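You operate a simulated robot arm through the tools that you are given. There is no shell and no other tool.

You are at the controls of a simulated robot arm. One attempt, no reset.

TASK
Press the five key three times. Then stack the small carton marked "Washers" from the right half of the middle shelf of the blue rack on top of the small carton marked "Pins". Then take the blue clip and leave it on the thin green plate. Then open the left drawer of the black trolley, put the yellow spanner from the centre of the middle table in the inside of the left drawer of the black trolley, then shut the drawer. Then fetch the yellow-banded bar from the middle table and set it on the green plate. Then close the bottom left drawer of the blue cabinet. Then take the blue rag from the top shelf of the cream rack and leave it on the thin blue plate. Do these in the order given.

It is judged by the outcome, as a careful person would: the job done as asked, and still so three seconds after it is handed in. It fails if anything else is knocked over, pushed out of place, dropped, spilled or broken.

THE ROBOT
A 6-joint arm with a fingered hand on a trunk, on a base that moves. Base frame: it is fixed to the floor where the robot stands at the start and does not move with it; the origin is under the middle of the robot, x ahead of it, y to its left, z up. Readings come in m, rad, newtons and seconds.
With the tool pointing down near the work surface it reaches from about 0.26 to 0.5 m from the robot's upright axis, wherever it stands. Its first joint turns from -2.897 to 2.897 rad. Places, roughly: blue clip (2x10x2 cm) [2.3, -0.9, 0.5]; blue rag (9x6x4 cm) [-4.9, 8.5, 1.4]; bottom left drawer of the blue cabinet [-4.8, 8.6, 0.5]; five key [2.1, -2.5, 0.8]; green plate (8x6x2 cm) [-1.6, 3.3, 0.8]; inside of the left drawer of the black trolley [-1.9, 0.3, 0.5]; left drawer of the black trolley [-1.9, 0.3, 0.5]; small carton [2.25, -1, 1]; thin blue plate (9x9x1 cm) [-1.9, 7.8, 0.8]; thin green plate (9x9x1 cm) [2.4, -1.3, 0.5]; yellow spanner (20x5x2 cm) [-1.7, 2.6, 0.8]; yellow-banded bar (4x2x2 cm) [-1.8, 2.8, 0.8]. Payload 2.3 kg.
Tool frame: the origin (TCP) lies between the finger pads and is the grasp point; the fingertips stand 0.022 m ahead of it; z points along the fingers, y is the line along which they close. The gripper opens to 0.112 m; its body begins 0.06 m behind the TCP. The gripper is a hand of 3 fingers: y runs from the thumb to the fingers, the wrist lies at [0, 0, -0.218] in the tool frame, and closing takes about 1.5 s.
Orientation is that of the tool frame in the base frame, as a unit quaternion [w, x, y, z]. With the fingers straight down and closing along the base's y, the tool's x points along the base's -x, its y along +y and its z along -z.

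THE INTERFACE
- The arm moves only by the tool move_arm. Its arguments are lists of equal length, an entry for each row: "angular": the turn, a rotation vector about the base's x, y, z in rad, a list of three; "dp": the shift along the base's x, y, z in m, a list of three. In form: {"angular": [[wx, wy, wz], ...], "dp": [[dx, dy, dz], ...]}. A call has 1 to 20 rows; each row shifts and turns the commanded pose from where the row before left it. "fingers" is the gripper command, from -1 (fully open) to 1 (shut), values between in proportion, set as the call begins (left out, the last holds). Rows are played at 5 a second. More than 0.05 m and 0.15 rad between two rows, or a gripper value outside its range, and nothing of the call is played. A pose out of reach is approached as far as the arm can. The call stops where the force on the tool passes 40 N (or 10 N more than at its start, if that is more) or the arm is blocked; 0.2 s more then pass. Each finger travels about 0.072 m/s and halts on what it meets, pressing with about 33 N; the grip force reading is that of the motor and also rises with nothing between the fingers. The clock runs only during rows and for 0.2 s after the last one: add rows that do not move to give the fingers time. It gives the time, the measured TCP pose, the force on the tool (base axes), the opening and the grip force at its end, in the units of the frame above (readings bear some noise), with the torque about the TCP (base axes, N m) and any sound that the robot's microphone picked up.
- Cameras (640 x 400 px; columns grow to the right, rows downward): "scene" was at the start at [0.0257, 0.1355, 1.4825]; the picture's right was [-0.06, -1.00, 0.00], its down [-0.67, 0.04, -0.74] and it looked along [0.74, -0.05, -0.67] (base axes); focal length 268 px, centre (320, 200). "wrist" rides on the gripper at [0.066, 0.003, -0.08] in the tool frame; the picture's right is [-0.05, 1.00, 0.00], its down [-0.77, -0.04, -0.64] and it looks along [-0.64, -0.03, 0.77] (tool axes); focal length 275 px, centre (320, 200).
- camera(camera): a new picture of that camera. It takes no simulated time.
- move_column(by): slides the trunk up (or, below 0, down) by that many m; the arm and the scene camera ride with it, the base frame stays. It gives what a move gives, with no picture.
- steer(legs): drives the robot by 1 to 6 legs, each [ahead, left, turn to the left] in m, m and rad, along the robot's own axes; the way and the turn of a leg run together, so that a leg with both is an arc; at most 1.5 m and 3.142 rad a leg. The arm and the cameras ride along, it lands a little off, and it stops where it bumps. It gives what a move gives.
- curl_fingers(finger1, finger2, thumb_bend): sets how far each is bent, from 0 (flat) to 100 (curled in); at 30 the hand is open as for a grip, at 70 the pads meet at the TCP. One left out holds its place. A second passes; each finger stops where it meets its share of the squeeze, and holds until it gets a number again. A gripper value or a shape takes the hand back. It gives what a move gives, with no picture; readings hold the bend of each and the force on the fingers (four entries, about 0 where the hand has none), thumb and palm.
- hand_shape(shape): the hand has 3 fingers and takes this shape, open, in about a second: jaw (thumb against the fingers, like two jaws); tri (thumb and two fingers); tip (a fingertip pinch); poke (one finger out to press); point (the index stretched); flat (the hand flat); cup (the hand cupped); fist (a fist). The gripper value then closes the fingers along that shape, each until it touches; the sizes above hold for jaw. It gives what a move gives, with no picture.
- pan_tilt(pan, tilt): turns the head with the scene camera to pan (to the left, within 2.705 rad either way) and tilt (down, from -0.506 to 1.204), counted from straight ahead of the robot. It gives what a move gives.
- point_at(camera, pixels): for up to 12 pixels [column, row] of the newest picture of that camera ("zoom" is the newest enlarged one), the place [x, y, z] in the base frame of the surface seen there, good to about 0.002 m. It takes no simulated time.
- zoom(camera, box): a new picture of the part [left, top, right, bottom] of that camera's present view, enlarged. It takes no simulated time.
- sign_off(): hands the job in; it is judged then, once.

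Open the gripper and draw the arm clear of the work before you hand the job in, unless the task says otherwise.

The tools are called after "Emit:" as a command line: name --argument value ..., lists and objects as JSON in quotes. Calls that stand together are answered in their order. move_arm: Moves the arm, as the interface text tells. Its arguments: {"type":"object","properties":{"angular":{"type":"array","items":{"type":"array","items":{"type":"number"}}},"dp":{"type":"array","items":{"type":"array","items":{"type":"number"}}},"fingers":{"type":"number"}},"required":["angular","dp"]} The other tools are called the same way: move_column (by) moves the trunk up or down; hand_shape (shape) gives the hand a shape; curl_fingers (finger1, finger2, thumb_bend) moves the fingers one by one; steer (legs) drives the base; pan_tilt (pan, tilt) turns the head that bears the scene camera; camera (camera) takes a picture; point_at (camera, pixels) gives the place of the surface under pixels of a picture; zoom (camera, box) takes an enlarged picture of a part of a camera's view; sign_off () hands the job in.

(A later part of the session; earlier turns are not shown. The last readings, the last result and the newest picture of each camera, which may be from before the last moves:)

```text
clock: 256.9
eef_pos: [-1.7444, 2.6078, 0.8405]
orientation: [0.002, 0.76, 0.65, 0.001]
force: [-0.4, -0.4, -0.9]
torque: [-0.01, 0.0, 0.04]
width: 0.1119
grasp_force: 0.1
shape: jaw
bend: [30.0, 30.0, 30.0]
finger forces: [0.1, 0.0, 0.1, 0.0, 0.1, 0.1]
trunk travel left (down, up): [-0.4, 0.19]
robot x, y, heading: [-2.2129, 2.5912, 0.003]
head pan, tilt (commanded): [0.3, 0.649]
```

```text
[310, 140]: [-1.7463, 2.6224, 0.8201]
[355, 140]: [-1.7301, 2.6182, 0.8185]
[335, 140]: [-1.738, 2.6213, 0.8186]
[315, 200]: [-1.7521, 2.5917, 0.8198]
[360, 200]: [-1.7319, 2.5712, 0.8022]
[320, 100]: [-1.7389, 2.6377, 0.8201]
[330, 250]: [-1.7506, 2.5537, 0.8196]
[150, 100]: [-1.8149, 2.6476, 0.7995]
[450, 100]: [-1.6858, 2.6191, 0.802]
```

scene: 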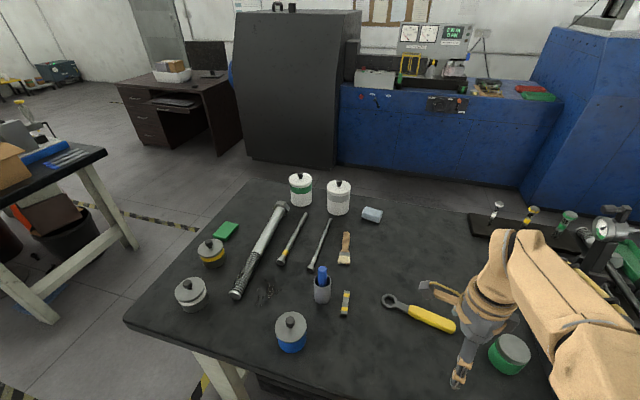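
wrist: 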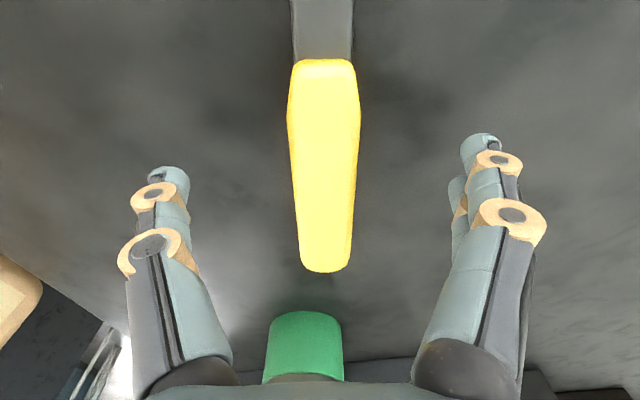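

Centred. I'll lower 1.5 cm and close the gripper.

Emit:
move_arm --angular '[[0, 0, 0], [0, 0, 0], [0, 0, 0]]' --dp '[[0, 0, -0.008], [0, 0, -0.0065], [0, 0, 0]]'

Emit:
move_arm --angular '[[0, 0, 0], [0, 0, 0], [0, 0, 0], [0, 0, 0], [0, 0, 0], [0, 0, 0], [0, 0, 0], [0, 0, 0], [0, 0, 0]]' --dp '[[0, 0, 0], [0, 0, 0], [0, 0, 0], [0, 0, 0], [0, 0, 0], [0, 0, 0], [0, 0, 0], [0, 0, 0], [0, 0, 0]]' --fingers 1

Emit:
camera --camera "wrist"

```text
clock: 257.7
eef_pos: [-1.7458, 2.6098, 0.8252]
orientation: [0.002, 0.76, 0.65, -0.001]
force: [0.6, -0.1, -0.6]
torque: [-0.03, 0.0, 0.03]
width: 0.1117
grasp_force: 0.1
shape: jaw
bend: [30.0, 30.0, 30.0]
finger forces: [0.0, 0.0, 0.0, 0.1, 0.0, 0.0]
trunk travel left (down, up): [-0.4, 0.19]
robot x, y, heading: [-2.2135, 2.5943, 0.002]
head pan, tilt (commanded): [0.3, 0.649]
```

```text
clock: 259.7
eef_pos: [-1.7462, 2.6092, 0.825]
orientation: [0.003, 0.759, 0.651, -0.001]
force: [-0.1, -0.4, -0.4]
torque: [0.02, 0.0, 0.0]
width: 0.0242
grasp_force: 33.2
shape: jaw
bend: [74.0, 73.0, 70.0]
finger forces: [14.8, 15.1, 0.1, 0.1, 29.9, 0.0]
trunk travel left (down, up): [-0.4, 0.19]
robot x, y, heading: [-2.2135, 2.5954, 0.002]
head pan, tilt (commanded): [0.3, 0.649]
```

```text
taken
```

wrist: 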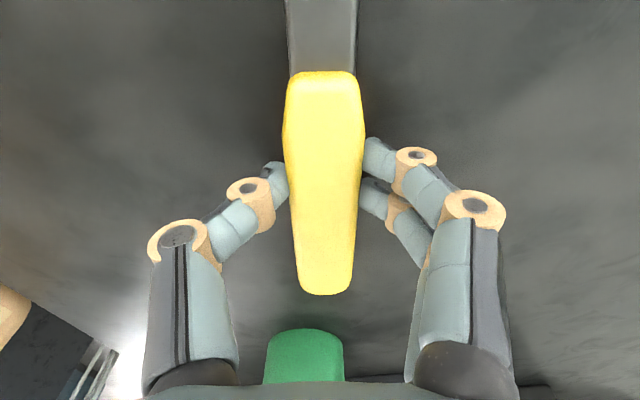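

Gripped (width 0.024, 33 N). I'll lift 10 cm, then draw back and up.

Emit:
move_arm --angular '[[0, 0, 0], [0, 0, 0], [0, 0, 0], [0, 0, 0], [0, 0, 0], [0, 0, 0], [0, 0, 0], [0, 0, 0]]' --dp '[[0, 0, 0.03], [0, 0, 0.035], [0, 0, 0.035], [-0.04, 0, 0.025], [-0.04, 0, 0.025], [-0.04, 0, 0.025], [-0.03, 0, 0.02], [0, 0, 0]]'

Emit:
camera --camera "wrist"

Emit:
camera --camera "scene"

```text
clock: 261.5
eef_pos: [-1.8961, 2.6091, 1.0197]
orientation: [0.002, 0.76, 0.649, 0.0]
force: [-0.2, -0.8, -1.7]
torque: [0.01, 0.0, -0.02]
width: 0.0237
grasp_force: 33.0
shape: jaw
bend: [74.0, 73.0, 70.0]
finger forces: [14.7, 15.2, 0.1, 0.0, 30.0, 0.1]
trunk travel left (down, up): [-0.4, 0.19]
robot x, y, heading: [-2.2152, 2.594, 0.0]
head pan, tilt (commanded): [0.3, 0.649]
```

```text
taken
```

wrist: 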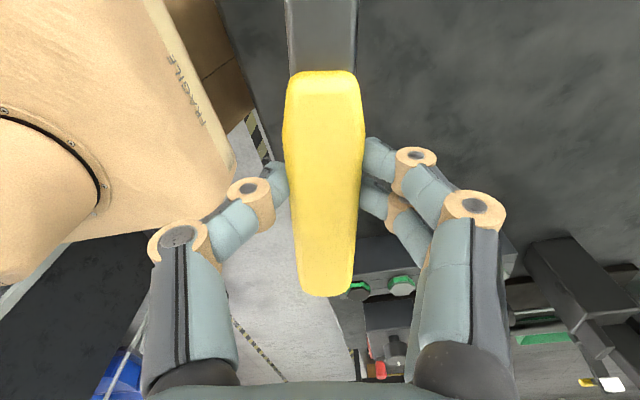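

```text
taken
```

scene: 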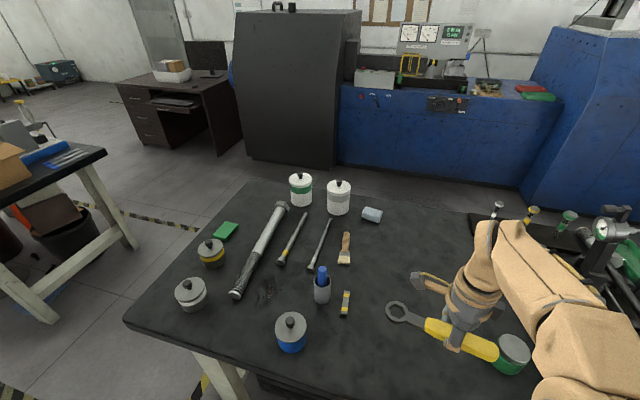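

The spanner is held level at z≈1.0. I'll drive back out of the table, down the aisle and round to the trolley front at about (−2.8, 0.31).

Emit:
steer --legs '[[-0.24, 0, 0], [0, -1.5, 0], [0, -0.35, 0], [-0.35, 0, 0], [0, -0.43, 0]]'

Emit:
pan_tilt --pan 0.1 --tilt 0.85

Emit:
camera --camera "scene"

```text
clock: 276.1
eef_pos: [-2.4783, 0.3553, 1.0199]
orientation: [0.003, 0.761, 0.648, 0.0]
force: [-0.1, 0.1, -1.8]
torque: [-0.01, 0.01, 0.02]
width: 0.0241
grasp_force: 32.8
shape: jaw
bend: [74.0, 73.0, 70.0]
finger forces: [14.8, 15.1, 0.0, 0.0, 30.0, 0.1]
trunk travel left (down, up): [-0.4, 0.19]
robot x, y, heading: [-2.7989, 0.3378, 0.001]
head pan, tilt (commanded): [0.3, 0.649]
```

```text
clock: 276.9
eef_pos: [-2.4785, 0.3563, 1.0196]
orientation: [0.003, 0.761, 0.648, 0.0]
force: [0.7, -0.3, -2.2]
torque: [-0.04, 0.0, -0.02]
width: 0.0244
grasp_force: 33.1
shape: jaw
bend: [74.0, 73.0, 70.0]
finger forces: [14.9, 15.2, 0.1, 0.1, 30.0, 0.0]
trunk travel left (down, up): [-0.4, 0.19]
robot x, y, heading: [-2.799, 0.3428, 0.004]
head pan, tilt (commanded): [0.099, 0.85]
```

```text
taken
```

scene: 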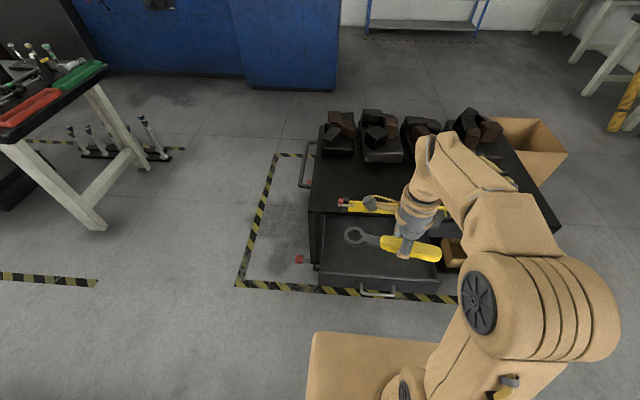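

I'm in front of the open drawer with the spanner level. I'll lower the trunk 0.36 m, then creep 0.16 m ahead.

Emit:
move_column --by -0.36

Emit:
steer --legs '[[0.16, -0.03, 0]]'

Emit:
pan_tilt --pan 0.1 --tilt 0.9

Emit:
camera --camera "scene"

Emit:
camera --camera "wrist"

```text
clock: 280.4
eef_pos: [-2.4778, 0.356, 0.661]
orientation: [0.002, 0.762, 0.648, 0.0]
force: [-0.1, 0.0, -2.6]
torque: [-0.01, 0.02, 0.02]
width: 0.0238
grasp_force: 33.4
shape: jaw
bend: [74.0, 73.0, 70.0]
finger forces: [14.9, 15.2, 0.0, 0.0, 29.9, 0.1]
trunk travel left (down, up): [-0.04, 0.55]
robot x, y, heading: [-2.7958, 0.3411, 0.001]
head pan, tilt (commanded): [0.099, 0.85]
```

```text
clock: 281.8
eef_pos: [-2.3177, 0.327, 0.6605]
orientation: [0.002, 0.761, 0.648, 0.0]
force: [-0.4, -0.1, -3.6]
torque: [-0.02, -0.02, 0.0]
width: 0.0243
grasp_force: 33.2
shape: jaw
bend: [74.0, 73.0, 70.0]
finger forces: [14.8, 15.2, 0.0, 0.0, 29.9, 0.0]
trunk travel left (down, up): [-0.04, 0.55]
robot x, y, heading: [-2.6366, 0.3086, -0.002]
head pan, tilt (commanded): [0.099, 0.85]
```

```text
clock: 282.4
eef_pos: [-2.3185, 0.3269, 0.6609]
orientation: [0.003, 0.76, 0.65, 0.0]
force: [0.0, 0.2, -2.4]
torque: [0.02, 0.05, 0.02]
width: 0.0241
grasp_force: 33.1
shape: jaw
bend: [74.0, 73.0, 70.0]
finger forces: [14.9, 15.2, 0.0, 0.1, 29.8, 0.0]
trunk travel left (down, up): [-0.04, 0.55]
robot x, y, heading: [-2.6351, 0.3082, 0.0]
head pan, tilt (commanded): [0.099, 0.901]
```

```text
taken
```

scene: 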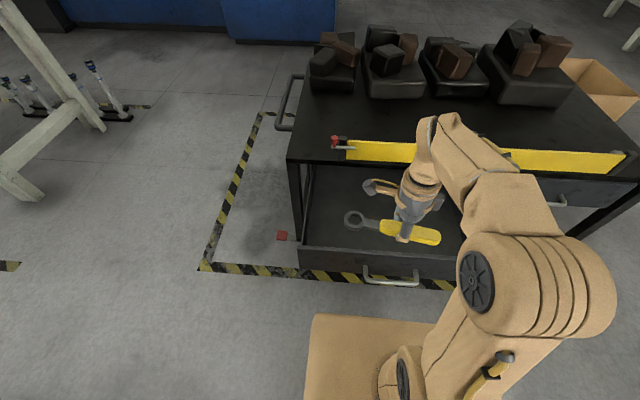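

```text
taken
```

wrist: 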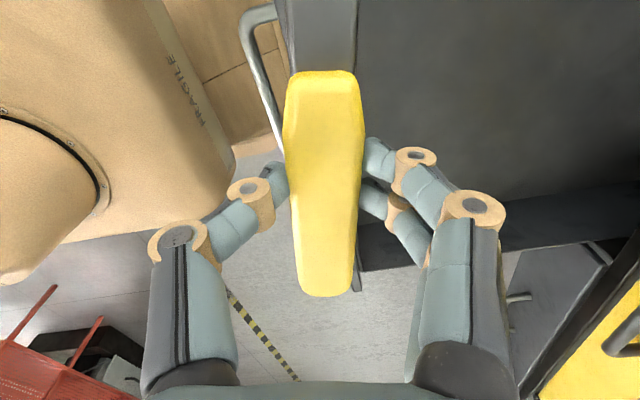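

I'll extend over the drawer's middle, (−2.19, 0.305), descending to z≈0.61, and look again.

Emit:
move_arm --angular '[[0, 0, 0], [0, 0, 0], [0, 0, 0], [0, 0, 0]]' --dp '[[0.045, -0.007, 0], [0.045, -0.007, -0.02], [0.04, -0.007, -0.03], [0, 0, 0]]'

Emit:
camera --camera "scene"

Emit:
camera --camera "wrist"

```text
refused: row 3 steps farther than a row can; nothing moved
```

```text
taken
```

scene: 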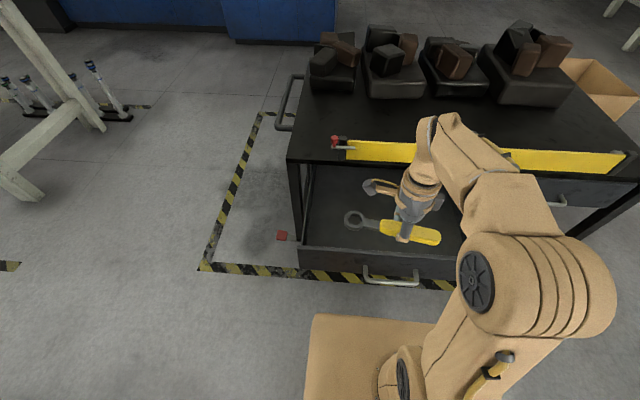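

```text
taken
```

wrist: 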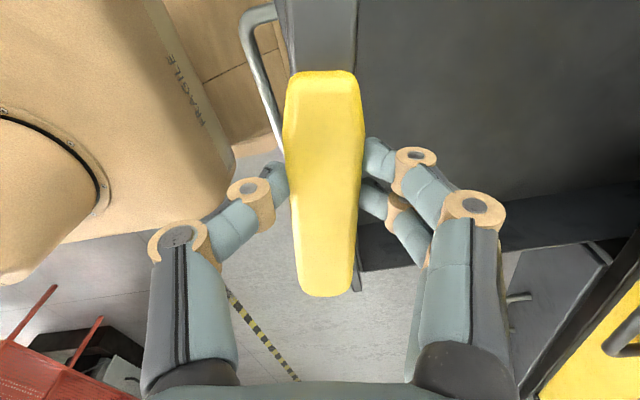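

The call was refused because a row exceeded 5 cm. I'll split it into smaller rows.

Emit:
move_arm --angular '[[0, 0, 0], [0, 0, 0], [0, 0, 0], [0, 0, 0], [0, 0, 0], [0, 0, 0]]' --dp '[[0.035, -0.005, 0], [0.03, -0.004, -0.005], [0.03, -0.004, -0.015], [0.025, -0.004, -0.015], [0.01, -0.004, -0.015], [0, 0, 0]]'

Emit:
camera --camera "scene"

Emit:
camera --camera "wrist"

```text
clock: 283.8
eef_pos: [-2.1865, 0.3055, 0.609]
orientation: [0.002, 0.761, 0.649, 0.0]
force: [0.2, -0.2, -1.5]
torque: [0.03, 0.01, 0.02]
width: 0.024
grasp_force: 32.8
shape: jaw
bend: [74.0, 73.0, 70.0]
finger forces: [14.7, 15.1, 0.1, 0.1, 29.8, 0.0]
trunk travel left (down, up): [-0.04, 0.55]
robot x, y, heading: [-2.64, 0.3136, -0.003]
head pan, tilt (commanded): [0.099, 0.901]
```

```text
taken
```

scene: 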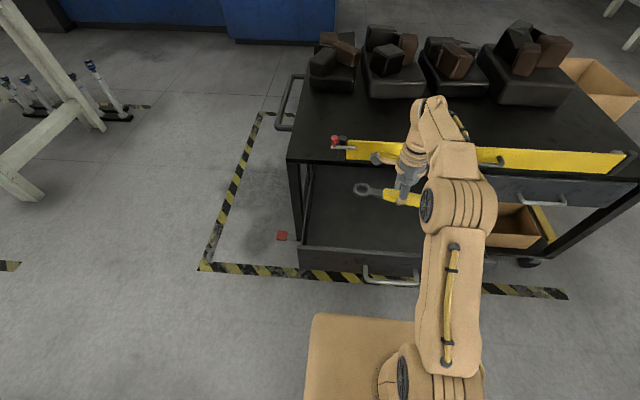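

```text
taken
```

wrist: 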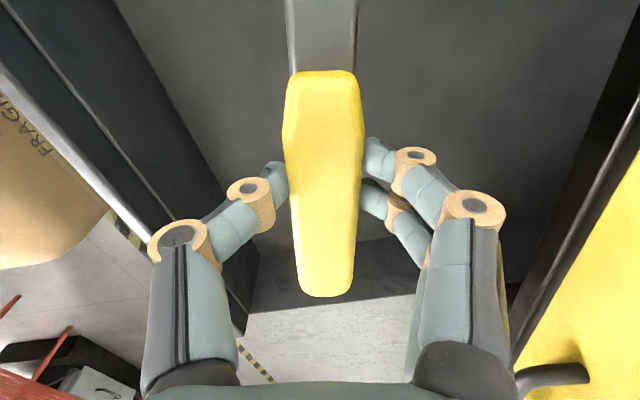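

The spanner is over the drawer's middle. I'll descend 11.5 cm in steps and watch the force.

Emit:
move_arm --angular '[[0, 0, 0], [0, 0, 0], [0, 0, 0], [0, 0, 0], [0, 0, 0], [0, 0, 0]]' --dp '[[0, 0, -0.03], [0, 0, -0.03], [0, 0, -0.025], [0, 0, -0.02], [0, 0, -0.01], [0, 0, 0]]'

Emit:
camera --camera "scene"

Emit:
camera --camera "wrist"

```text
clock: 285.2
eef_pos: [-2.1878, 0.3042, 0.4941]
orientation: [0.002, 0.761, 0.649, 0.0]
force: [-0.1, -0.5, -3.0]
torque: [0.01, -0.02, -0.03]
width: 0.0242
grasp_force: 32.6
shape: jaw
bend: [74.0, 73.0, 70.0]
finger forces: [14.7, 15.1, 0.0, 0.0, 29.8, 0.0]
trunk travel left (down, up): [-0.04, 0.55]
robot x, y, heading: [-2.6354, 0.3147, 0.001]
head pan, tilt (commanded): [0.099, 0.901]
```

```text
taken
```

scene: 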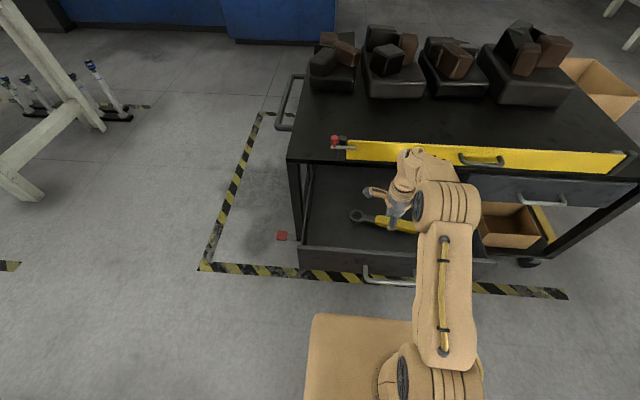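

```text
taken
```

wrist: 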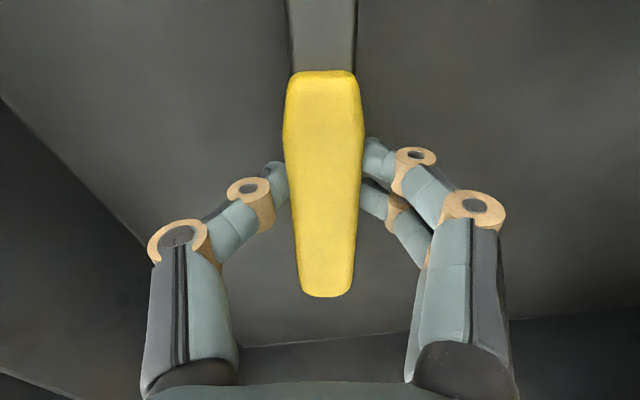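

About 1.3 cm to go. I'll lower 1 cm, then 1.5 mm steps.

Emit:
move_arm --angular '[[0, 0, 0], [0, 0, 0], [0, 0, 0]]' --dp '[[0, 0, -0.006], [0, 0, -0.004], [0, 0, 0]]'

Emit:
move_arm --angular '[[0, 0, 0], [0, 0, 0], [0, 0, 0]]' --dp '[[0, 0, -0.0015], [0, 0, -0.001], [0, 0, 0]]'

```text
clock: 286.0
eef_pos: [-2.1887, 0.3058, 0.4845]
orientation: [0.003, 0.761, 0.649, 0.0]
force: [-0.1, 0.8, -1.3]
torque: [-0.01, 0.04, 0.03]
width: 0.0239
grasp_force: 33.3
shape: jaw
bend: [74.0, 73.0, 70.0]
finger forces: [14.7, 15.1, 0.1, 0.1, 29.8, 0.0]
trunk travel left (down, up): [-0.04, 0.55]
robot x, y, heading: [-2.6326, 0.3136, 0.0]
head pan, tilt (commanded): [0.099, 0.901]
```

```text
clock: 286.8
eef_pos: [-2.1883, 0.3051, 0.4827]
orientation: [0.003, 0.761, 0.649, 0.0]
force: [0.2, 0.0, -1.5]
torque: [0.01, 0.0, 0.01]
width: 0.024
grasp_force: 33.0
shape: jaw
bend: [74.0, 73.0, 70.0]
finger forces: [14.7, 15.1, 0.0, 0.0, 29.8, 0.0]
trunk travel left (down, up): [-0.04, 0.55]
robot x, y, heading: [-2.6386, 0.313, -0.003]
head pan, tilt (commanded): [0.099, 0.901]
```

Emit:
move_arm --angular '[[0, 0, 0], [0, 0, 0], [0, 0, 0]]' --dp '[[0, 0, -0.001], [0, 0, -0.001], [0, 0, 0]]'

```text
clock: 287.6
eef_pos: [-2.1883, 0.3056, 0.4809]
orientation: [0.003, 0.761, 0.649, 0.0]
force: [-0.6, 0.5, -2.2]
torque: [0.01, 0.0, 0.0]
width: 0.0239
grasp_force: 32.7
shape: jaw
bend: [74.0, 73.0, 70.0]
finger forces: [14.7, 15.1, 0.1, 0.0, 29.8, 0.0]
trunk travel left (down, up): [-0.04, 0.55]
robot x, y, heading: [-2.6349, 0.3088, -0.0]
head pan, tilt (commanded): [0.099, 0.901]
```

Still hanging (−2.2 N). I'll keep lowering by 1 mm steps.

Emit:
move_arm --angular '[[0, 0, 0], [0, 0, 0], [0, 0, 0]]' --dp '[[0, 0, -0.001], [0, 0, -0.0005], [0, 0, 0]]'

Emit:
move_arm --angular '[[0, 0, 0], [0, 0, 0], [0, 0, 0]]' --dp '[[0, 0, -0.001], [0, 0, -0.0005], [0, 0, 0]]'

```text
clock: 288.4
eef_pos: [-2.1886, 0.3048, 0.4797]
orientation: [0.004, 0.76, 0.65, 0.001]
force: [1.5, 0.1, 4.9]
torque: [-0.03, -0.11, 0.02]
width: 0.0243
grasp_force: 32.7
shape: jaw
bend: [74.0, 73.0, 70.0]
finger forces: [16.0, 16.1, 0.0, 0.0, 30.2, 0.0]
trunk travel left (down, up): [-0.04, 0.55]
robot x, y, heading: [-2.637, 0.3147, 0.002]
head pan, tilt (commanded): [0.099, 0.901]
```

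```text
clock: 289.2
eef_pos: [-2.1893, 0.3049, 0.478]
orientation: [0.003, 0.761, 0.649, 0.001]
force: [2.4, 0.9, 18.8]
torque: [0.06, -0.1, -0.01]
width: 0.0245
grasp_force: 33.3
shape: jaw
bend: [74.0, 73.0, 71.0]
finger forces: [17.9, 17.7, 0.0, 0.0, 33.9, 0.0]
trunk travel left (down, up): [-0.04, 0.55]
robot x, y, heading: [-2.6375, 0.3115, 0.002]
head pan, tilt (commanded): [0.099, 0.901]
```

It rests on the drawer floor (18.8 N, a bit hard). I'll ease up 1.5 mm and open the gripper.

Emit:
move_arm --angular '[[0, 0, 0], [0, 0, 0]]' --dp '[[0, 0, 0.0015], [0, 0, 0]]'

Emit:
move_arm --angular '[[0, 0, 0], [0, 0, 0], [0, 0, 0], [0, 0, 0], [0, 0, 0]]' --dp '[[0, 0, 0], [0, 0, 0], [0, 0, 0], [0, 0, 0], [0, 0, 0]]' --fingers -0.1

Emit:
move_arm --angular '[[0, 0, 0], [0, 0, 0], [0, 0, 0], [0, 0, 0], [0, 0, 0]]' --dp '[[0, 0, 0.03], [0, 0, 0.035], [0, 0, 0.035], [0, 0, 0.03], [0, 0, 0]]'

Emit:
camera --camera "wrist"

Emit:
camera --camera "scene"

```text
clock: 289.8
eef_pos: [-2.1885, 0.3051, 0.4783]
orientation: [0.003, 0.761, 0.649, 0.0]
force: [-0.2, -2.0, 8.8]
torque: [-0.05, -0.06, 0.0]
width: 0.0242
grasp_force: 33.1
shape: jaw
bend: [74.0, 73.0, 71.0]
finger forces: [17.0, 17.0, 0.1, 0.0, 33.6, 0.0]
trunk travel left (down, up): [-0.04, 0.55]
robot x, y, heading: [-2.637, 0.3097, -0.002]
head pan, tilt (commanded): [0.099, 0.901]
```

```text
clock: 291.0
eef_pos: [-2.1897, 0.306, 0.4779]
orientation: [0.003, 0.761, 0.649, 0.0]
force: [0.8, 0.4, 0.6]
torque: [0.03, 0.01, -0.01]
width: 0.0612
grasp_force: 0.0
shape: jaw
bend: [72.0, 72.0, 70.0]
finger forces: [0.0, 0.0, 0.1, 0.0, 0.0, 0.1]
trunk travel left (down, up): [-0.04, 0.55]
robot x, y, heading: [-2.6369, 0.3097, -0.003]
head pan, tilt (commanded): [0.099, 0.901]
```

```text
clock: 292.2
eef_pos: [-2.1896, 0.3044, 0.6091]
orientation: [0.004, 0.761, 0.649, -0.001]
force: [-0.3, 0.5, -1.1]
torque: [-0.02, 0.0, 0.02]
width: 0.0613
grasp_force: 0.1
shape: jaw
bend: [72.0, 72.0, 70.0]
finger forces: [0.0, 0.0, 0.1, 0.0, 0.0, 0.0]
trunk travel left (down, up): [-0.04, 0.55]
robot x, y, heading: [-2.638, 0.3093, -0.004]
head pan, tilt (commanded): [0.099, 0.901]
```

```text
taken
```

wrist: 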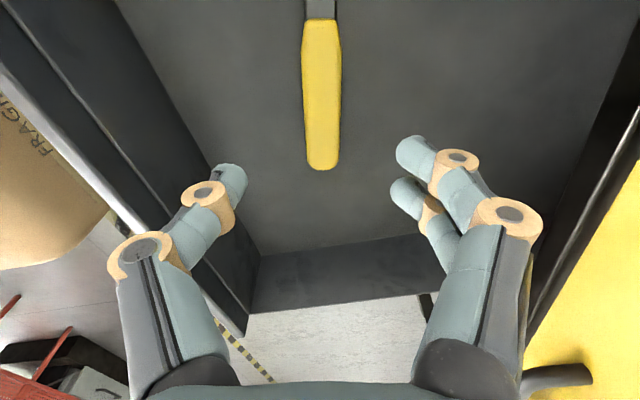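

```text
taken
```

scene: 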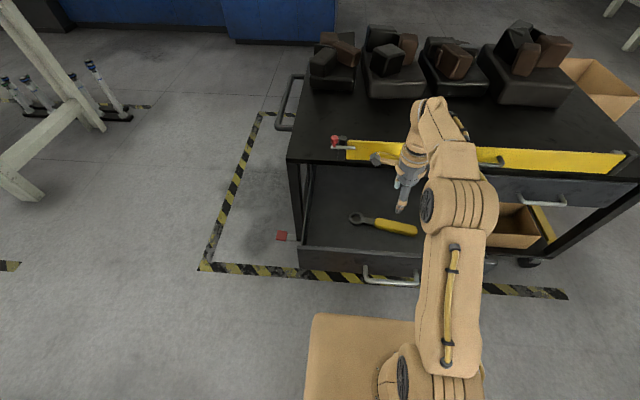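

The spanner lies in the drawer (385,223). I'll draw the arm back over the front edge, back the base off 0.17 m, and close the fingers to push the drawer shut.

Emit:
move_arm --angular '[[0, 0, 0], [0, 0, 0], [0, 0, 0], [0, 0, 0], [0, 0, 0]]' --dp '[[-0.02, 0, 0.03], [-0.04, 0, 0.01], [-0.04, 0, 0], [-0.03, 0.005, 0], [0, 0, 0]]'

Emit:
steer --legs '[[-0.17, 0, 0]]'

Emit:
move_arm --angular '[[0, -0.14, 0], [0, -0.14, 0], [0, 0, 0], [0, 0, 0], [0, 0, 0], [0, 0, 0], [0, 0, 0]]' --dp '[[0, 0, 0], [0, 0, 0], [0, 0, -0.04], [0, 0, -0.04], [0, 0, -0.04], [0, 0, -0.03], [0, 0, 0]]' --fingers 1

Emit:
camera --camera "scene"

Emit:
camera --camera "wrist"

```text
clock: 293.4
eef_pos: [-2.3207, 0.3128, 0.648]
orientation: [0.003, 0.761, 0.649, 0.0]
force: [0.1, 0.3, 0.6]
torque: [-0.01, -0.03, -0.01]
width: 0.0612
grasp_force: 0.1
shape: jaw
bend: [72.0, 72.0, 70.0]
finger forces: [0.1, 0.0, 0.0, 0.0, 0.1, 0.0]
trunk travel left (down, up): [-0.04, 0.55]
robot x, y, heading: [-2.6357, 0.3107, -0.001]
head pan, tilt (commanded): [0.099, 0.901]
```

```text
clock: 294.9
eef_pos: [-2.4902, 0.3116, 0.6482]
orientation: [0.003, 0.761, 0.648, 0.0]
force: [0.4, -1.1, 0.2]
torque: [-0.02, -0.02, 0.05]
width: 0.0613
grasp_force: 0.1
shape: jaw
bend: [72.0, 72.0, 70.0]
finger forces: [0.0, 0.0, 0.0, 0.0, 0.1, 0.0]
trunk travel left (down, up): [-0.04, 0.55]
robot x, y, heading: [-2.8041, 0.3122, 0.001]
head pan, tilt (commanded): [0.099, 0.901]
```

```text
clock: 296.5
eef_pos: [-2.49, 0.3121, 0.4991]
orientation: [0.093, 0.755, 0.64, 0.105]
force: [-0.6, -0.1, 0.7]
torque: [0.0, 0.01, 0.01]
width: 0.0002
grasp_force: 32.9
shape: jaw
bend: [69.0, 69.0, 77.0]
finger forces: [0.1, 0.0, 0.0, 0.0, 0.1, 0.1]
trunk travel left (down, up): [-0.04, 0.55]
robot x, y, heading: [-2.8078, 0.3076, -0.002]
head pan, tilt (commanded): [0.099, 0.901]
```

```text
taken
```

scene: 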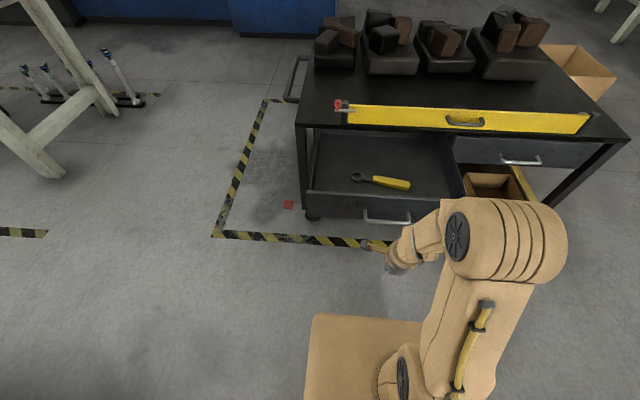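

```text
taken
```

wrist: 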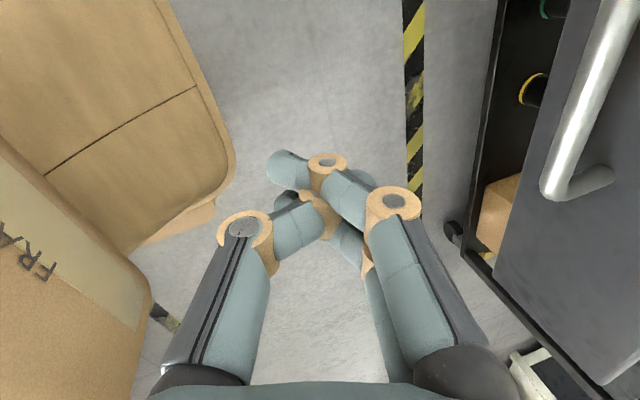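

The fist is in front of the handle at z≈0.50. I'll drive 0.2 m ahead so it meets the bar and starts pushing the drawer in.

Emit:
steer --legs '[[0.2, 0, 0]]'

Emit:
camera --camera "scene"

Emit:
camera --camera "wrist"

```text
clock: 298.1
eef_pos: [-2.2876, 0.3115, 0.4991]
orientation: [0.094, 0.753, 0.642, 0.105]
force: [0.7, 0.1, -0.6]
torque: [-0.05, 0.02, 0.04]
width: 0.0
grasp_force: 33.4
shape: jaw
bend: [69.0, 69.0, 77.0]
finger forces: [0.0, 0.1, 0.0, 0.0, 0.1, 0.0]
trunk travel left (down, up): [-0.04, 0.55]
robot x, y, heading: [-2.6043, 0.311, 0.002]
head pan, tilt (commanded): [0.099, 0.901]
```

```text
taken
```

scene: 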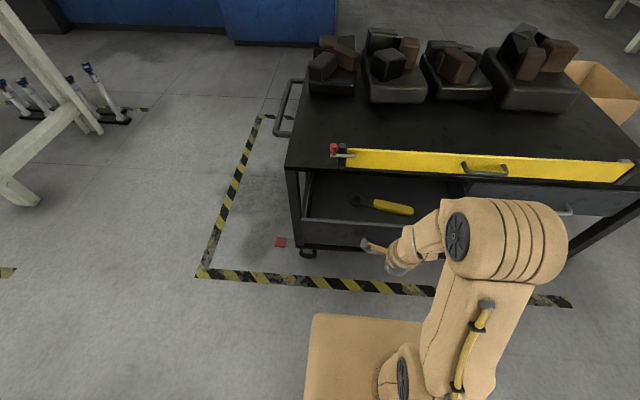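

```text
taken
```

wrist: 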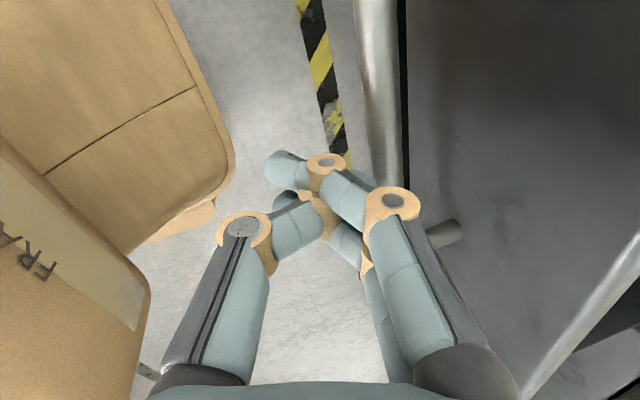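

The drawer is moving in. I'll measure the bar's present position relative to the TCP.

Emit:
point_at --camera "wrist" --pixels '[[378, 60], [382, 120], [440, 235], [500, 100], [600, 330]]'

Emit:
steer --legs '[[0.11, 0, 0]]'

Emit:
camera --camera "wrist"

Emit:
point_at --camera "wrist" --pixels '[[378, 60], [382, 120], [440, 235], [500, 100], [600, 330]]'

```text
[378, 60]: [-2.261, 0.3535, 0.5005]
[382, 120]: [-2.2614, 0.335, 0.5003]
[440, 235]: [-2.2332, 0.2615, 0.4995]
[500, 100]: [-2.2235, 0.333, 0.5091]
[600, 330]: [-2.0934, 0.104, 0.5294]
```

```text
clock: 299.3
eef_pos: [-2.1785, 0.3115, 0.4994]
orientation: [0.094, 0.753, 0.642, 0.106]
force: [0.3, 0.0, 0.2]
torque: [-0.02, 0.01, -0.02]
width: 0.0
grasp_force: 33.2
shape: jaw
bend: [69.0, 69.0, 78.0]
finger forces: [0.1, 0.0, 0.1, 0.0, 0.0, 0.0]
trunk travel left (down, up): [-0.04, 0.55]
robot x, y, heading: [-2.4947, 0.3087, -0.001]
head pan, tilt (commanded): [0.099, 0.901]
```

```text
taken
```

wrist: 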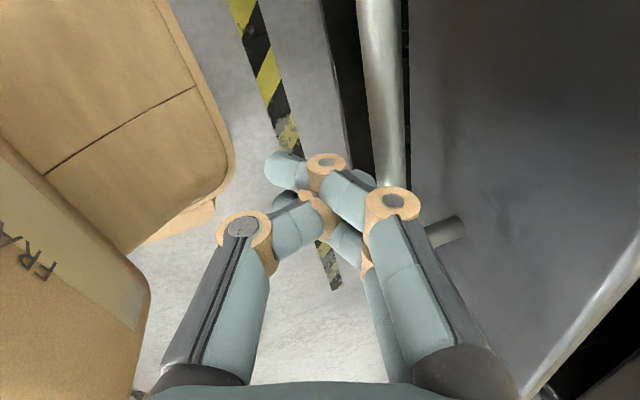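

```text
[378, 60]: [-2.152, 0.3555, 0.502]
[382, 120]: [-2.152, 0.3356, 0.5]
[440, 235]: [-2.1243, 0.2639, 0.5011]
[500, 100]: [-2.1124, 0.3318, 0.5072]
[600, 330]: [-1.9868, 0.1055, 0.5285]
```

The bar is at x≈−2.152; closed it was −2.101. I'll drive 0.035 m more, then finish with the arm.

Emit:
steer --legs '[[0.035, 0, 0]]'

Emit:
move_arm --angular '[[0, 0, 0], [0, 0, 0], [0, 0, 0], [0, 0, 0]]' --dp '[[0.005, 0, 0], [0.005, 0, 0], [0.003, 0, 0], [0, 0, 0]]'

Emit:
camera --camera "wrist"

Emit:
point_at --camera "wrist" --pixels '[[378, 60], [382, 120], [500, 100]]'

```text
clock: 300.1
eef_pos: [-2.1419, 0.3124, 0.5]
orientation: [0.094, 0.753, 0.642, 0.108]
force: [0.1, -0.1, -0.1]
torque: [0.0, 0.0, -0.03]
width: 0.0
grasp_force: 32.7
shape: jaw
bend: [69.0, 69.0, 78.0]
finger forces: [0.0, 0.0, 0.0, 0.0, 0.0, 0.1]
trunk travel left (down, up): [-0.04, 0.55]
robot x, y, heading: [-2.4593, 0.3143, 0.001]
head pan, tilt (commanded): [0.099, 0.901]
```

```text
clock: 301.1
eef_pos: [-2.1305, 0.3133, 0.4994]
orientation: [0.094, 0.754, 0.642, 0.106]
force: [0.3, -0.4, 0.1]
torque: [0.02, 0.03, 0.0]
width: 0.0001
grasp_force: 32.8
shape: jaw
bend: [69.0, 69.0, 78.0]
finger forces: [0.0, 0.0, 0.0, 0.0, 0.0, 0.0]
trunk travel left (down, up): [-0.04, 0.55]
robot x, y, heading: [-2.459, 0.3076, -0.002]
head pan, tilt (commanded): [0.099, 0.901]
```

```text
taken
```

wrist: 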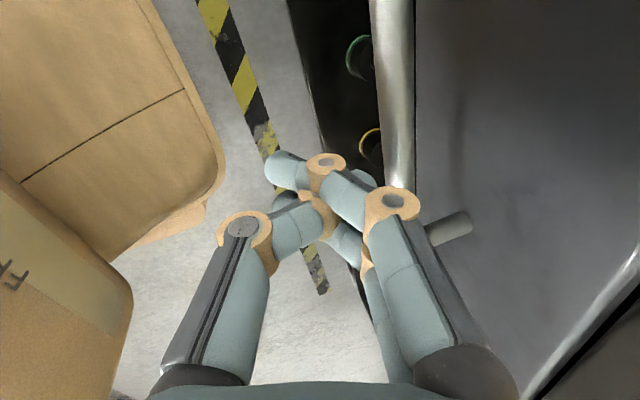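

```text
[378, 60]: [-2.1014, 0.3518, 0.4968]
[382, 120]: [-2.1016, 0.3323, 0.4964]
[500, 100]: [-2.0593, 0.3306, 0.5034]
```

The bar reads −2.1014, as at the start. I'll push a few more millimetres to feel the end stop.

Emit:
move_arm --angular '[[0, 0, 0], [0, 0, 0], [0, 0, 0], [0, 0, 0]]' --dp '[[0.002, 0, 0], [0.002, 0, 0], [0.002, 0, 0], [0, 0, 0]]'

Emit:
camera --camera "wrist"

Emit:
point_at --camera "wrist" --pixels '[[384, 60], [388, 120], [500, 100]]'

```text
clock: 302.1
eef_pos: [-2.1251, 0.3122, 0.5001]
orientation: [0.093, 0.754, 0.642, 0.106]
force: [0.0, -0.2, 0.2]
torque: [0.02, 0.01, 0.02]
width: 0.0
grasp_force: 32.8
shape: jaw
bend: [69.0, 69.0, 78.0]
finger forces: [0.0, 0.0, 0.0, 0.1, 0.0, 0.1]
trunk travel left (down, up): [-0.04, 0.55]
robot x, y, heading: [-2.4616, 0.313, 0.005]
head pan, tilt (commanded): [0.099, 0.901]
```

```text
taken
```

wrist: 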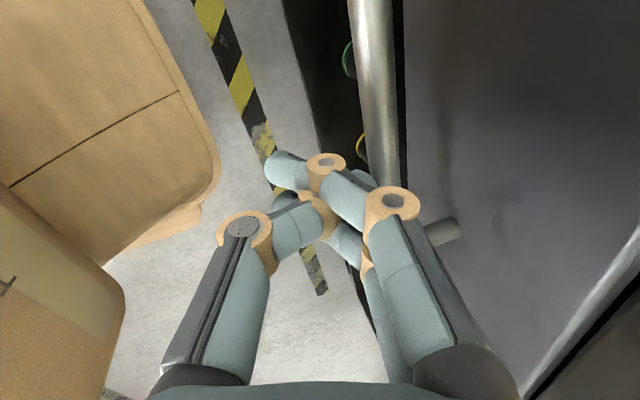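

```text
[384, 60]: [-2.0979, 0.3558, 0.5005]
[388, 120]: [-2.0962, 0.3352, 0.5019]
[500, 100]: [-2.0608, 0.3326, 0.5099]
```

The hand has just caught up with the bar, which hadn't moved. I'll push 4 mm more to feel the stop.

Emit:
move_arm --angular '[[0, 0, 0], [0, 0, 0], [0, 0, 0], [0, 0, 0]]' --dp '[[0.002, 0, 0], [0.002, 0, 0], [0.002, 0, 0], [0, 0, 0]]'

Emit:
camera --camera "wrist"

Emit:
point_at --camera "wrist" --pixels '[[372, 60], [378, 120], [500, 100]]'

```text
clock: 303.1
eef_pos: [-2.118, 0.3122, 0.4994]
orientation: [0.094, 0.753, 0.642, 0.106]
force: [-17.8, -1.0, 4.5]
torque: [-0.01, -0.02, -0.02]
width: 0.0
grasp_force: 32.8
shape: jaw
bend: [69.0, 69.0, 77.0]
finger forces: [0.1, 0.0, 0.0, 0.0, 30.8, 0.0]
trunk travel left (down, up): [-0.04, 0.55]
robot x, y, heading: [-2.4579, 0.3114, -0.002]
head pan, tilt (commanded): [0.099, 0.901]
```

```text
taken
```

wrist: 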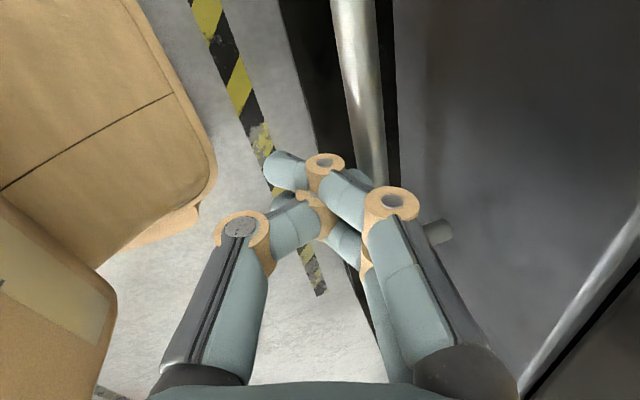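

```text
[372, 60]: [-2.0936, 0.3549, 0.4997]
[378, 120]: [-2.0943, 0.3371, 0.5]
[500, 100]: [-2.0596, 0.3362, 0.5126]
```

The end stop is felt (−17.8 N): the drawer is shut. I'll draw back, back off the base and verify with a picture.

Emit:
move_arm --angular '[[0, 0, 0], [0, 0, 0], [0, 0, 0]]' --dp '[[-0.02, 0, 0], [-0.03, 0, 0], [0, 0, 0]]'

Emit:
steer --legs '[[-0.34, 0, 0]]'

Emit:
camera --camera "scene"

Emit:
zoom --camera "scene" --box '[290, 90, 490, 230]'

```text
clock: 303.9
eef_pos: [-2.1566, 0.3121, 0.4995]
orientation: [0.093, 0.754, 0.642, 0.105]
force: [0.2, -0.4, 0.4]
torque: [-0.04, -0.01, 0.03]
width: 0.0002
grasp_force: 32.8
shape: jaw
bend: [69.0, 69.0, 78.0]
finger forces: [0.1, 0.0, 0.1, 0.1, 0.1, 0.0]
out of reach, approached as far as the arm can: row 2
trunk travel left (down, up): [-0.04, 0.55]
robot x, y, heading: [-2.4601, 0.31, 0.003]
head pan, tilt (commanded): [0.099, 0.901]
```

```text
clock: 306.2
eef_pos: [-2.4962, 0.3116, 0.4989]
orientation: [0.093, 0.756, 0.64, 0.106]
force: [-0.3, 0.9, 0.4]
torque: [-0.03, 0.01, -0.02]
width: 0.0001
grasp_force: 33.2
shape: jaw
bend: [69.0, 69.0, 78.0]
finger forces: [0.0, 0.0, 0.1, 0.0, 0.0, 0.0]
trunk travel left (down, up): [-0.04, 0.55]
robot x, y, heading: [-2.7981, 0.3176, -0.001]
head pan, tilt (commanded): [0.099, 0.901]
```

```text
taken
```

scene: 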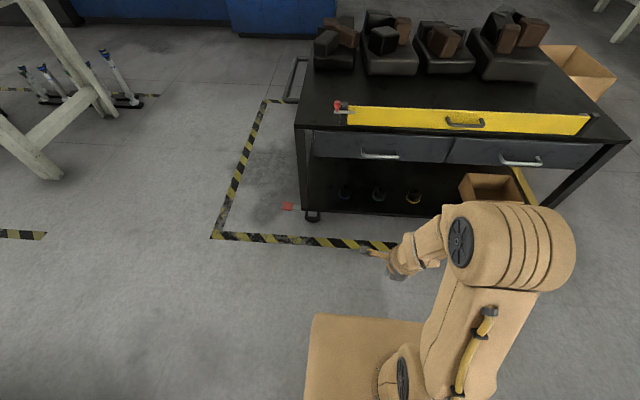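

```text
2.86 times, centred on (390, 160) of scene
```

zoom: 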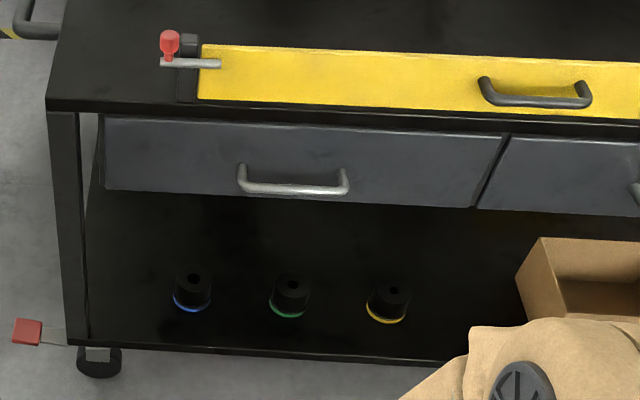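

The drawer is shut flush. I'll straighten the tool, open the fingers, raise the trunk and drive back to the middle table's aisle.

Emit:
move_arm --angular '[[0, 0, 0], [0, 0.14, 0], [0, 0.14, 0], [0, 0, 0]]' --dp '[[0.01, 0, 0.04], [0.01, 0, 0.04], [0, 0, 0.04], [0, 0, 0]]' --fingers -1

Emit:
move_column --by 0.41

Emit:
steer --legs '[[0, 0.44, 0], [0.35, 0, 0], [0, 1.5, 0], [0, 0.55, 0]]'

Emit:
pan_tilt --pan 0.2 --tilt 0.65

Emit:
camera --camera "scene"

```text
clock: 307.2
eef_pos: [-2.4754, 0.3091, 0.6188]
orientation: [0.002, 0.762, 0.648, -0.001]
force: [0.2, 0.4, -0.1]
torque: [0.05, 0.01, -0.04]
width: 0.1121
grasp_force: 0.1
shape: jaw
bend: [30.0, 30.0, 30.0]
finger forces: [0.0, 0.0, 0.0, 0.0, 0.0, 0.0]
trunk travel left (down, up): [-0.04, 0.55]
robot x, y, heading: [-2.7993, 0.3128, -0.006]
head pan, tilt (commanded): [0.099, 0.901]
```

```text
refused: 0.41 is not a number from -0.4 to 0.4
```

```text
clock: 321.6
eef_pos: [-2.1199, 2.822, 0.6184]
orientation: [0.002, 0.762, 0.647, -0.001]
force: [0.6, -0.8, -0.1]
torque: [-0.07, 0.0, 0.02]
width: 0.1118
grasp_force: 0.0
shape: jaw
bend: [30.0, 30.0, 30.0]
finger forces: [0.0, 0.0, 0.0, 0.1, 0.0, 0.0]
trunk travel left (down, up): [-0.04, 0.55]
robot x, y, heading: [-2.441, 2.8214, 0.002]
head pan, tilt (commanded): [0.099, 0.901]
```

```text
clock: 322.4
eef_pos: [-2.1183, 2.8213, 0.6186]
orientation: [0.003, 0.762, 0.648, 0.0]
force: [0.1, 0.2, 0.5]
torque: [0.03, -0.03, -0.03]
width: 0.1121
grasp_force: 0.0
shape: jaw
bend: [30.0, 30.0, 30.0]
finger forces: [0.0, 0.0, 0.0, 0.0, 0.1, 0.1]
trunk travel left (down, up): [-0.04, 0.55]
robot x, y, heading: [-2.4365, 2.8216, 0.001]
head pan, tilt (commanded): [0.201, 0.649]
```

```text
taken
```

scene: 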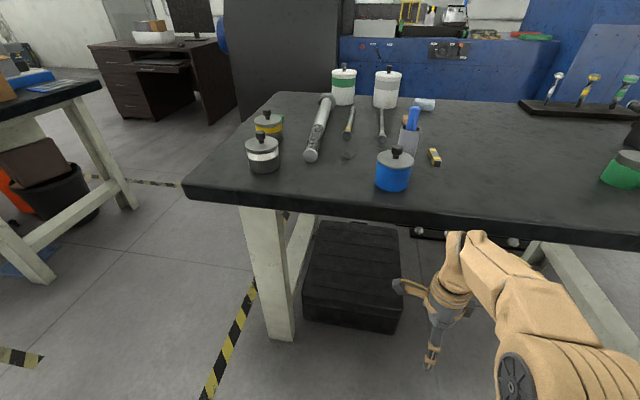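

The trunk raise was refused (limit 0.4), so the hand is still low but clear of the table edge (x −2.12 vs −1.97). I'll raise 0.38 m now and look.

Emit:
move_column --by 0.38

Emit:
pan_tilt --pan 0.15 --tilt 0.7

Emit:
camera --camera "scene"

```text
clock: 326.1
eef_pos: [-2.1178, 2.8215, 0.9995]
orientation: [0.002, 0.762, 0.648, -0.002]
force: [-0.6, -0.4, -0.1]
torque: [0.0, -0.03, -0.02]
width: 0.1119
grasp_force: 0.1
shape: jaw
bend: [30.0, 30.0, 30.0]
finger forces: [0.0, 0.1, 0.0, 0.0, 0.0, 0.1]
trunk travel left (down, up): [-0.42, 0.17]
robot x, y, heading: [-2.442, 2.8208, -0.001]
head pan, tilt (commanded): [0.201, 0.649]
```

```text
clock: 326.7
eef_pos: [-2.1187, 2.8207, 0.9988]
orientation: [0.003, 0.761, 0.649, -0.001]
force: [0.0, -0.1, 0.4]
torque: [-0.03, -0.04, 0.0]
width: 0.112
grasp_force: 0.0
shape: jaw
bend: [30.0, 30.0, 30.0]
finger forces: [0.0, 0.0, 0.0, 0.0, 0.1, 0.1]
trunk travel left (down, up): [-0.42, 0.17]
robot x, y, heading: [-2.4423, 2.8251, 0.001]
head pan, tilt (commanded): [0.15, 0.7]
```

```text
taken
```

scene: 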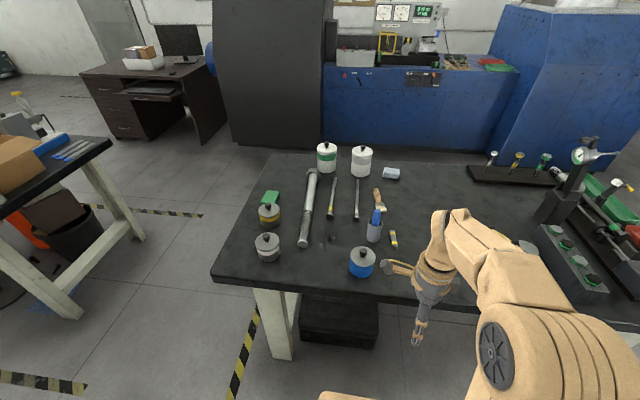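

The bar is at (393,238), the green plate at (270,198). I'll zoom in on both and measure.

Emit:
zoom --camera "scene" --box '[335, 195, 425, 285]'

Emit:
point_at --camera "zoom" --pixels '[[360, 155], [372, 210], [366, 182], [340, 160], [385, 175], [295, 195], [270, 180], [290, 100], [230, 290], [395, 210], [250, 180], [320, 185]]'

Emit:
zoom --camera "scene" --box '[230, 170, 330, 270]'

Emit:
point_at --camera "zoom" --pixels '[[230, 90], [280, 85], [210, 110], [270, 115], [230, 130], [240, 100], [245, 170], [245, 290], [430, 60], [400, 200], [300, 110], [330, 150]]'

```text
4.44 times, centred on (380, 240) of scene
```

zoom: 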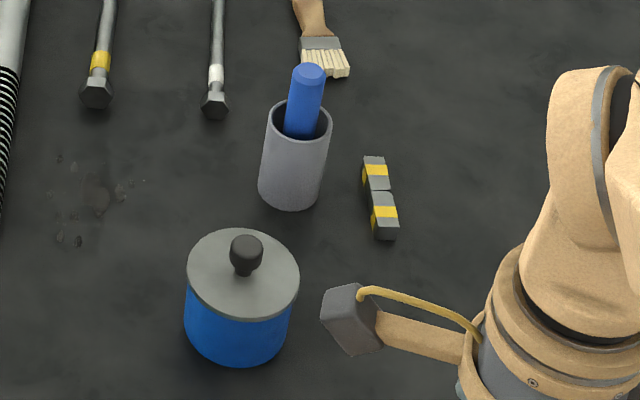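

```text
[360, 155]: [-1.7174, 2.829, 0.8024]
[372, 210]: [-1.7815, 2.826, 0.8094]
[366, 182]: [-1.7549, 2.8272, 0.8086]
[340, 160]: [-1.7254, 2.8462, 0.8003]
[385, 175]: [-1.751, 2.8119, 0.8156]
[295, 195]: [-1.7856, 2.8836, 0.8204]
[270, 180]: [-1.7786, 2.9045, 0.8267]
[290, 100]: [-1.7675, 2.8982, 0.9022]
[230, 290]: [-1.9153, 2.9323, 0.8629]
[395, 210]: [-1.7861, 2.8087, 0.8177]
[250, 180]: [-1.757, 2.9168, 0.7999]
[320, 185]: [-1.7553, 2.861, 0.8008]
```

```text
4.00 times, centred on (280, 220) of scene
```

zoom: 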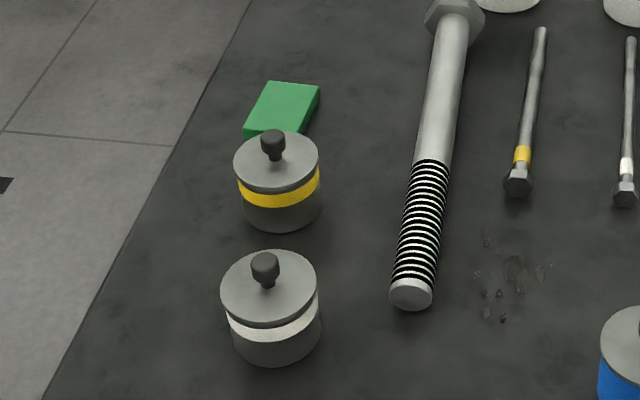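

```text
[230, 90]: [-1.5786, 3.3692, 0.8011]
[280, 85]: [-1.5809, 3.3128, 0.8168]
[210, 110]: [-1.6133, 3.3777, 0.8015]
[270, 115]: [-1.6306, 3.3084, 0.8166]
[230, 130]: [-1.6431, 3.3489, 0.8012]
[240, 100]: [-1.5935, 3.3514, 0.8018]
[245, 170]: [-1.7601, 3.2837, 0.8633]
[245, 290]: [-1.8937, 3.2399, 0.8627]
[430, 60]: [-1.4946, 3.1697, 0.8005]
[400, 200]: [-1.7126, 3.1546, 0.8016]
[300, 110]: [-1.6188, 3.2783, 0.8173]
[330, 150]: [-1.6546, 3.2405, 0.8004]
```

I'll zoom in more on the bar to see its true shape.

Emit:
zoom --camera "scene" --box '[376, 222, 408, 256]'

Emit:
point_at --camera "zoom" --pixels '[[305, 80], [320, 150], [330, 200], [345, 260], [360, 330], [280, 130], [300, 280], [385, 320], [310, 350], [350, 130]]'

```text
11.76 times, centred on (392, 239) of scene
```

zoom: 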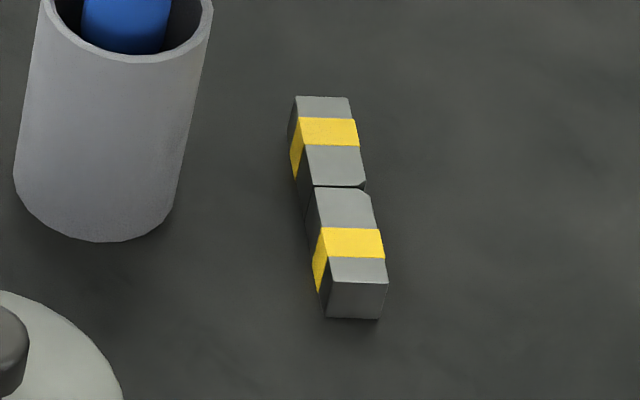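

```text
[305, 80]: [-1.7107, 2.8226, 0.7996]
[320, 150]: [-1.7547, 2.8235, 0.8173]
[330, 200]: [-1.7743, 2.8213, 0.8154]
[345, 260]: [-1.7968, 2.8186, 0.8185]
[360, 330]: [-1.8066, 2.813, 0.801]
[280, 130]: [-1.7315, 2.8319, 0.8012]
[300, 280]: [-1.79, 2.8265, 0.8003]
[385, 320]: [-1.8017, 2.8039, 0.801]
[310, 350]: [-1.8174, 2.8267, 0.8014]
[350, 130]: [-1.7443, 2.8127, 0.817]
```

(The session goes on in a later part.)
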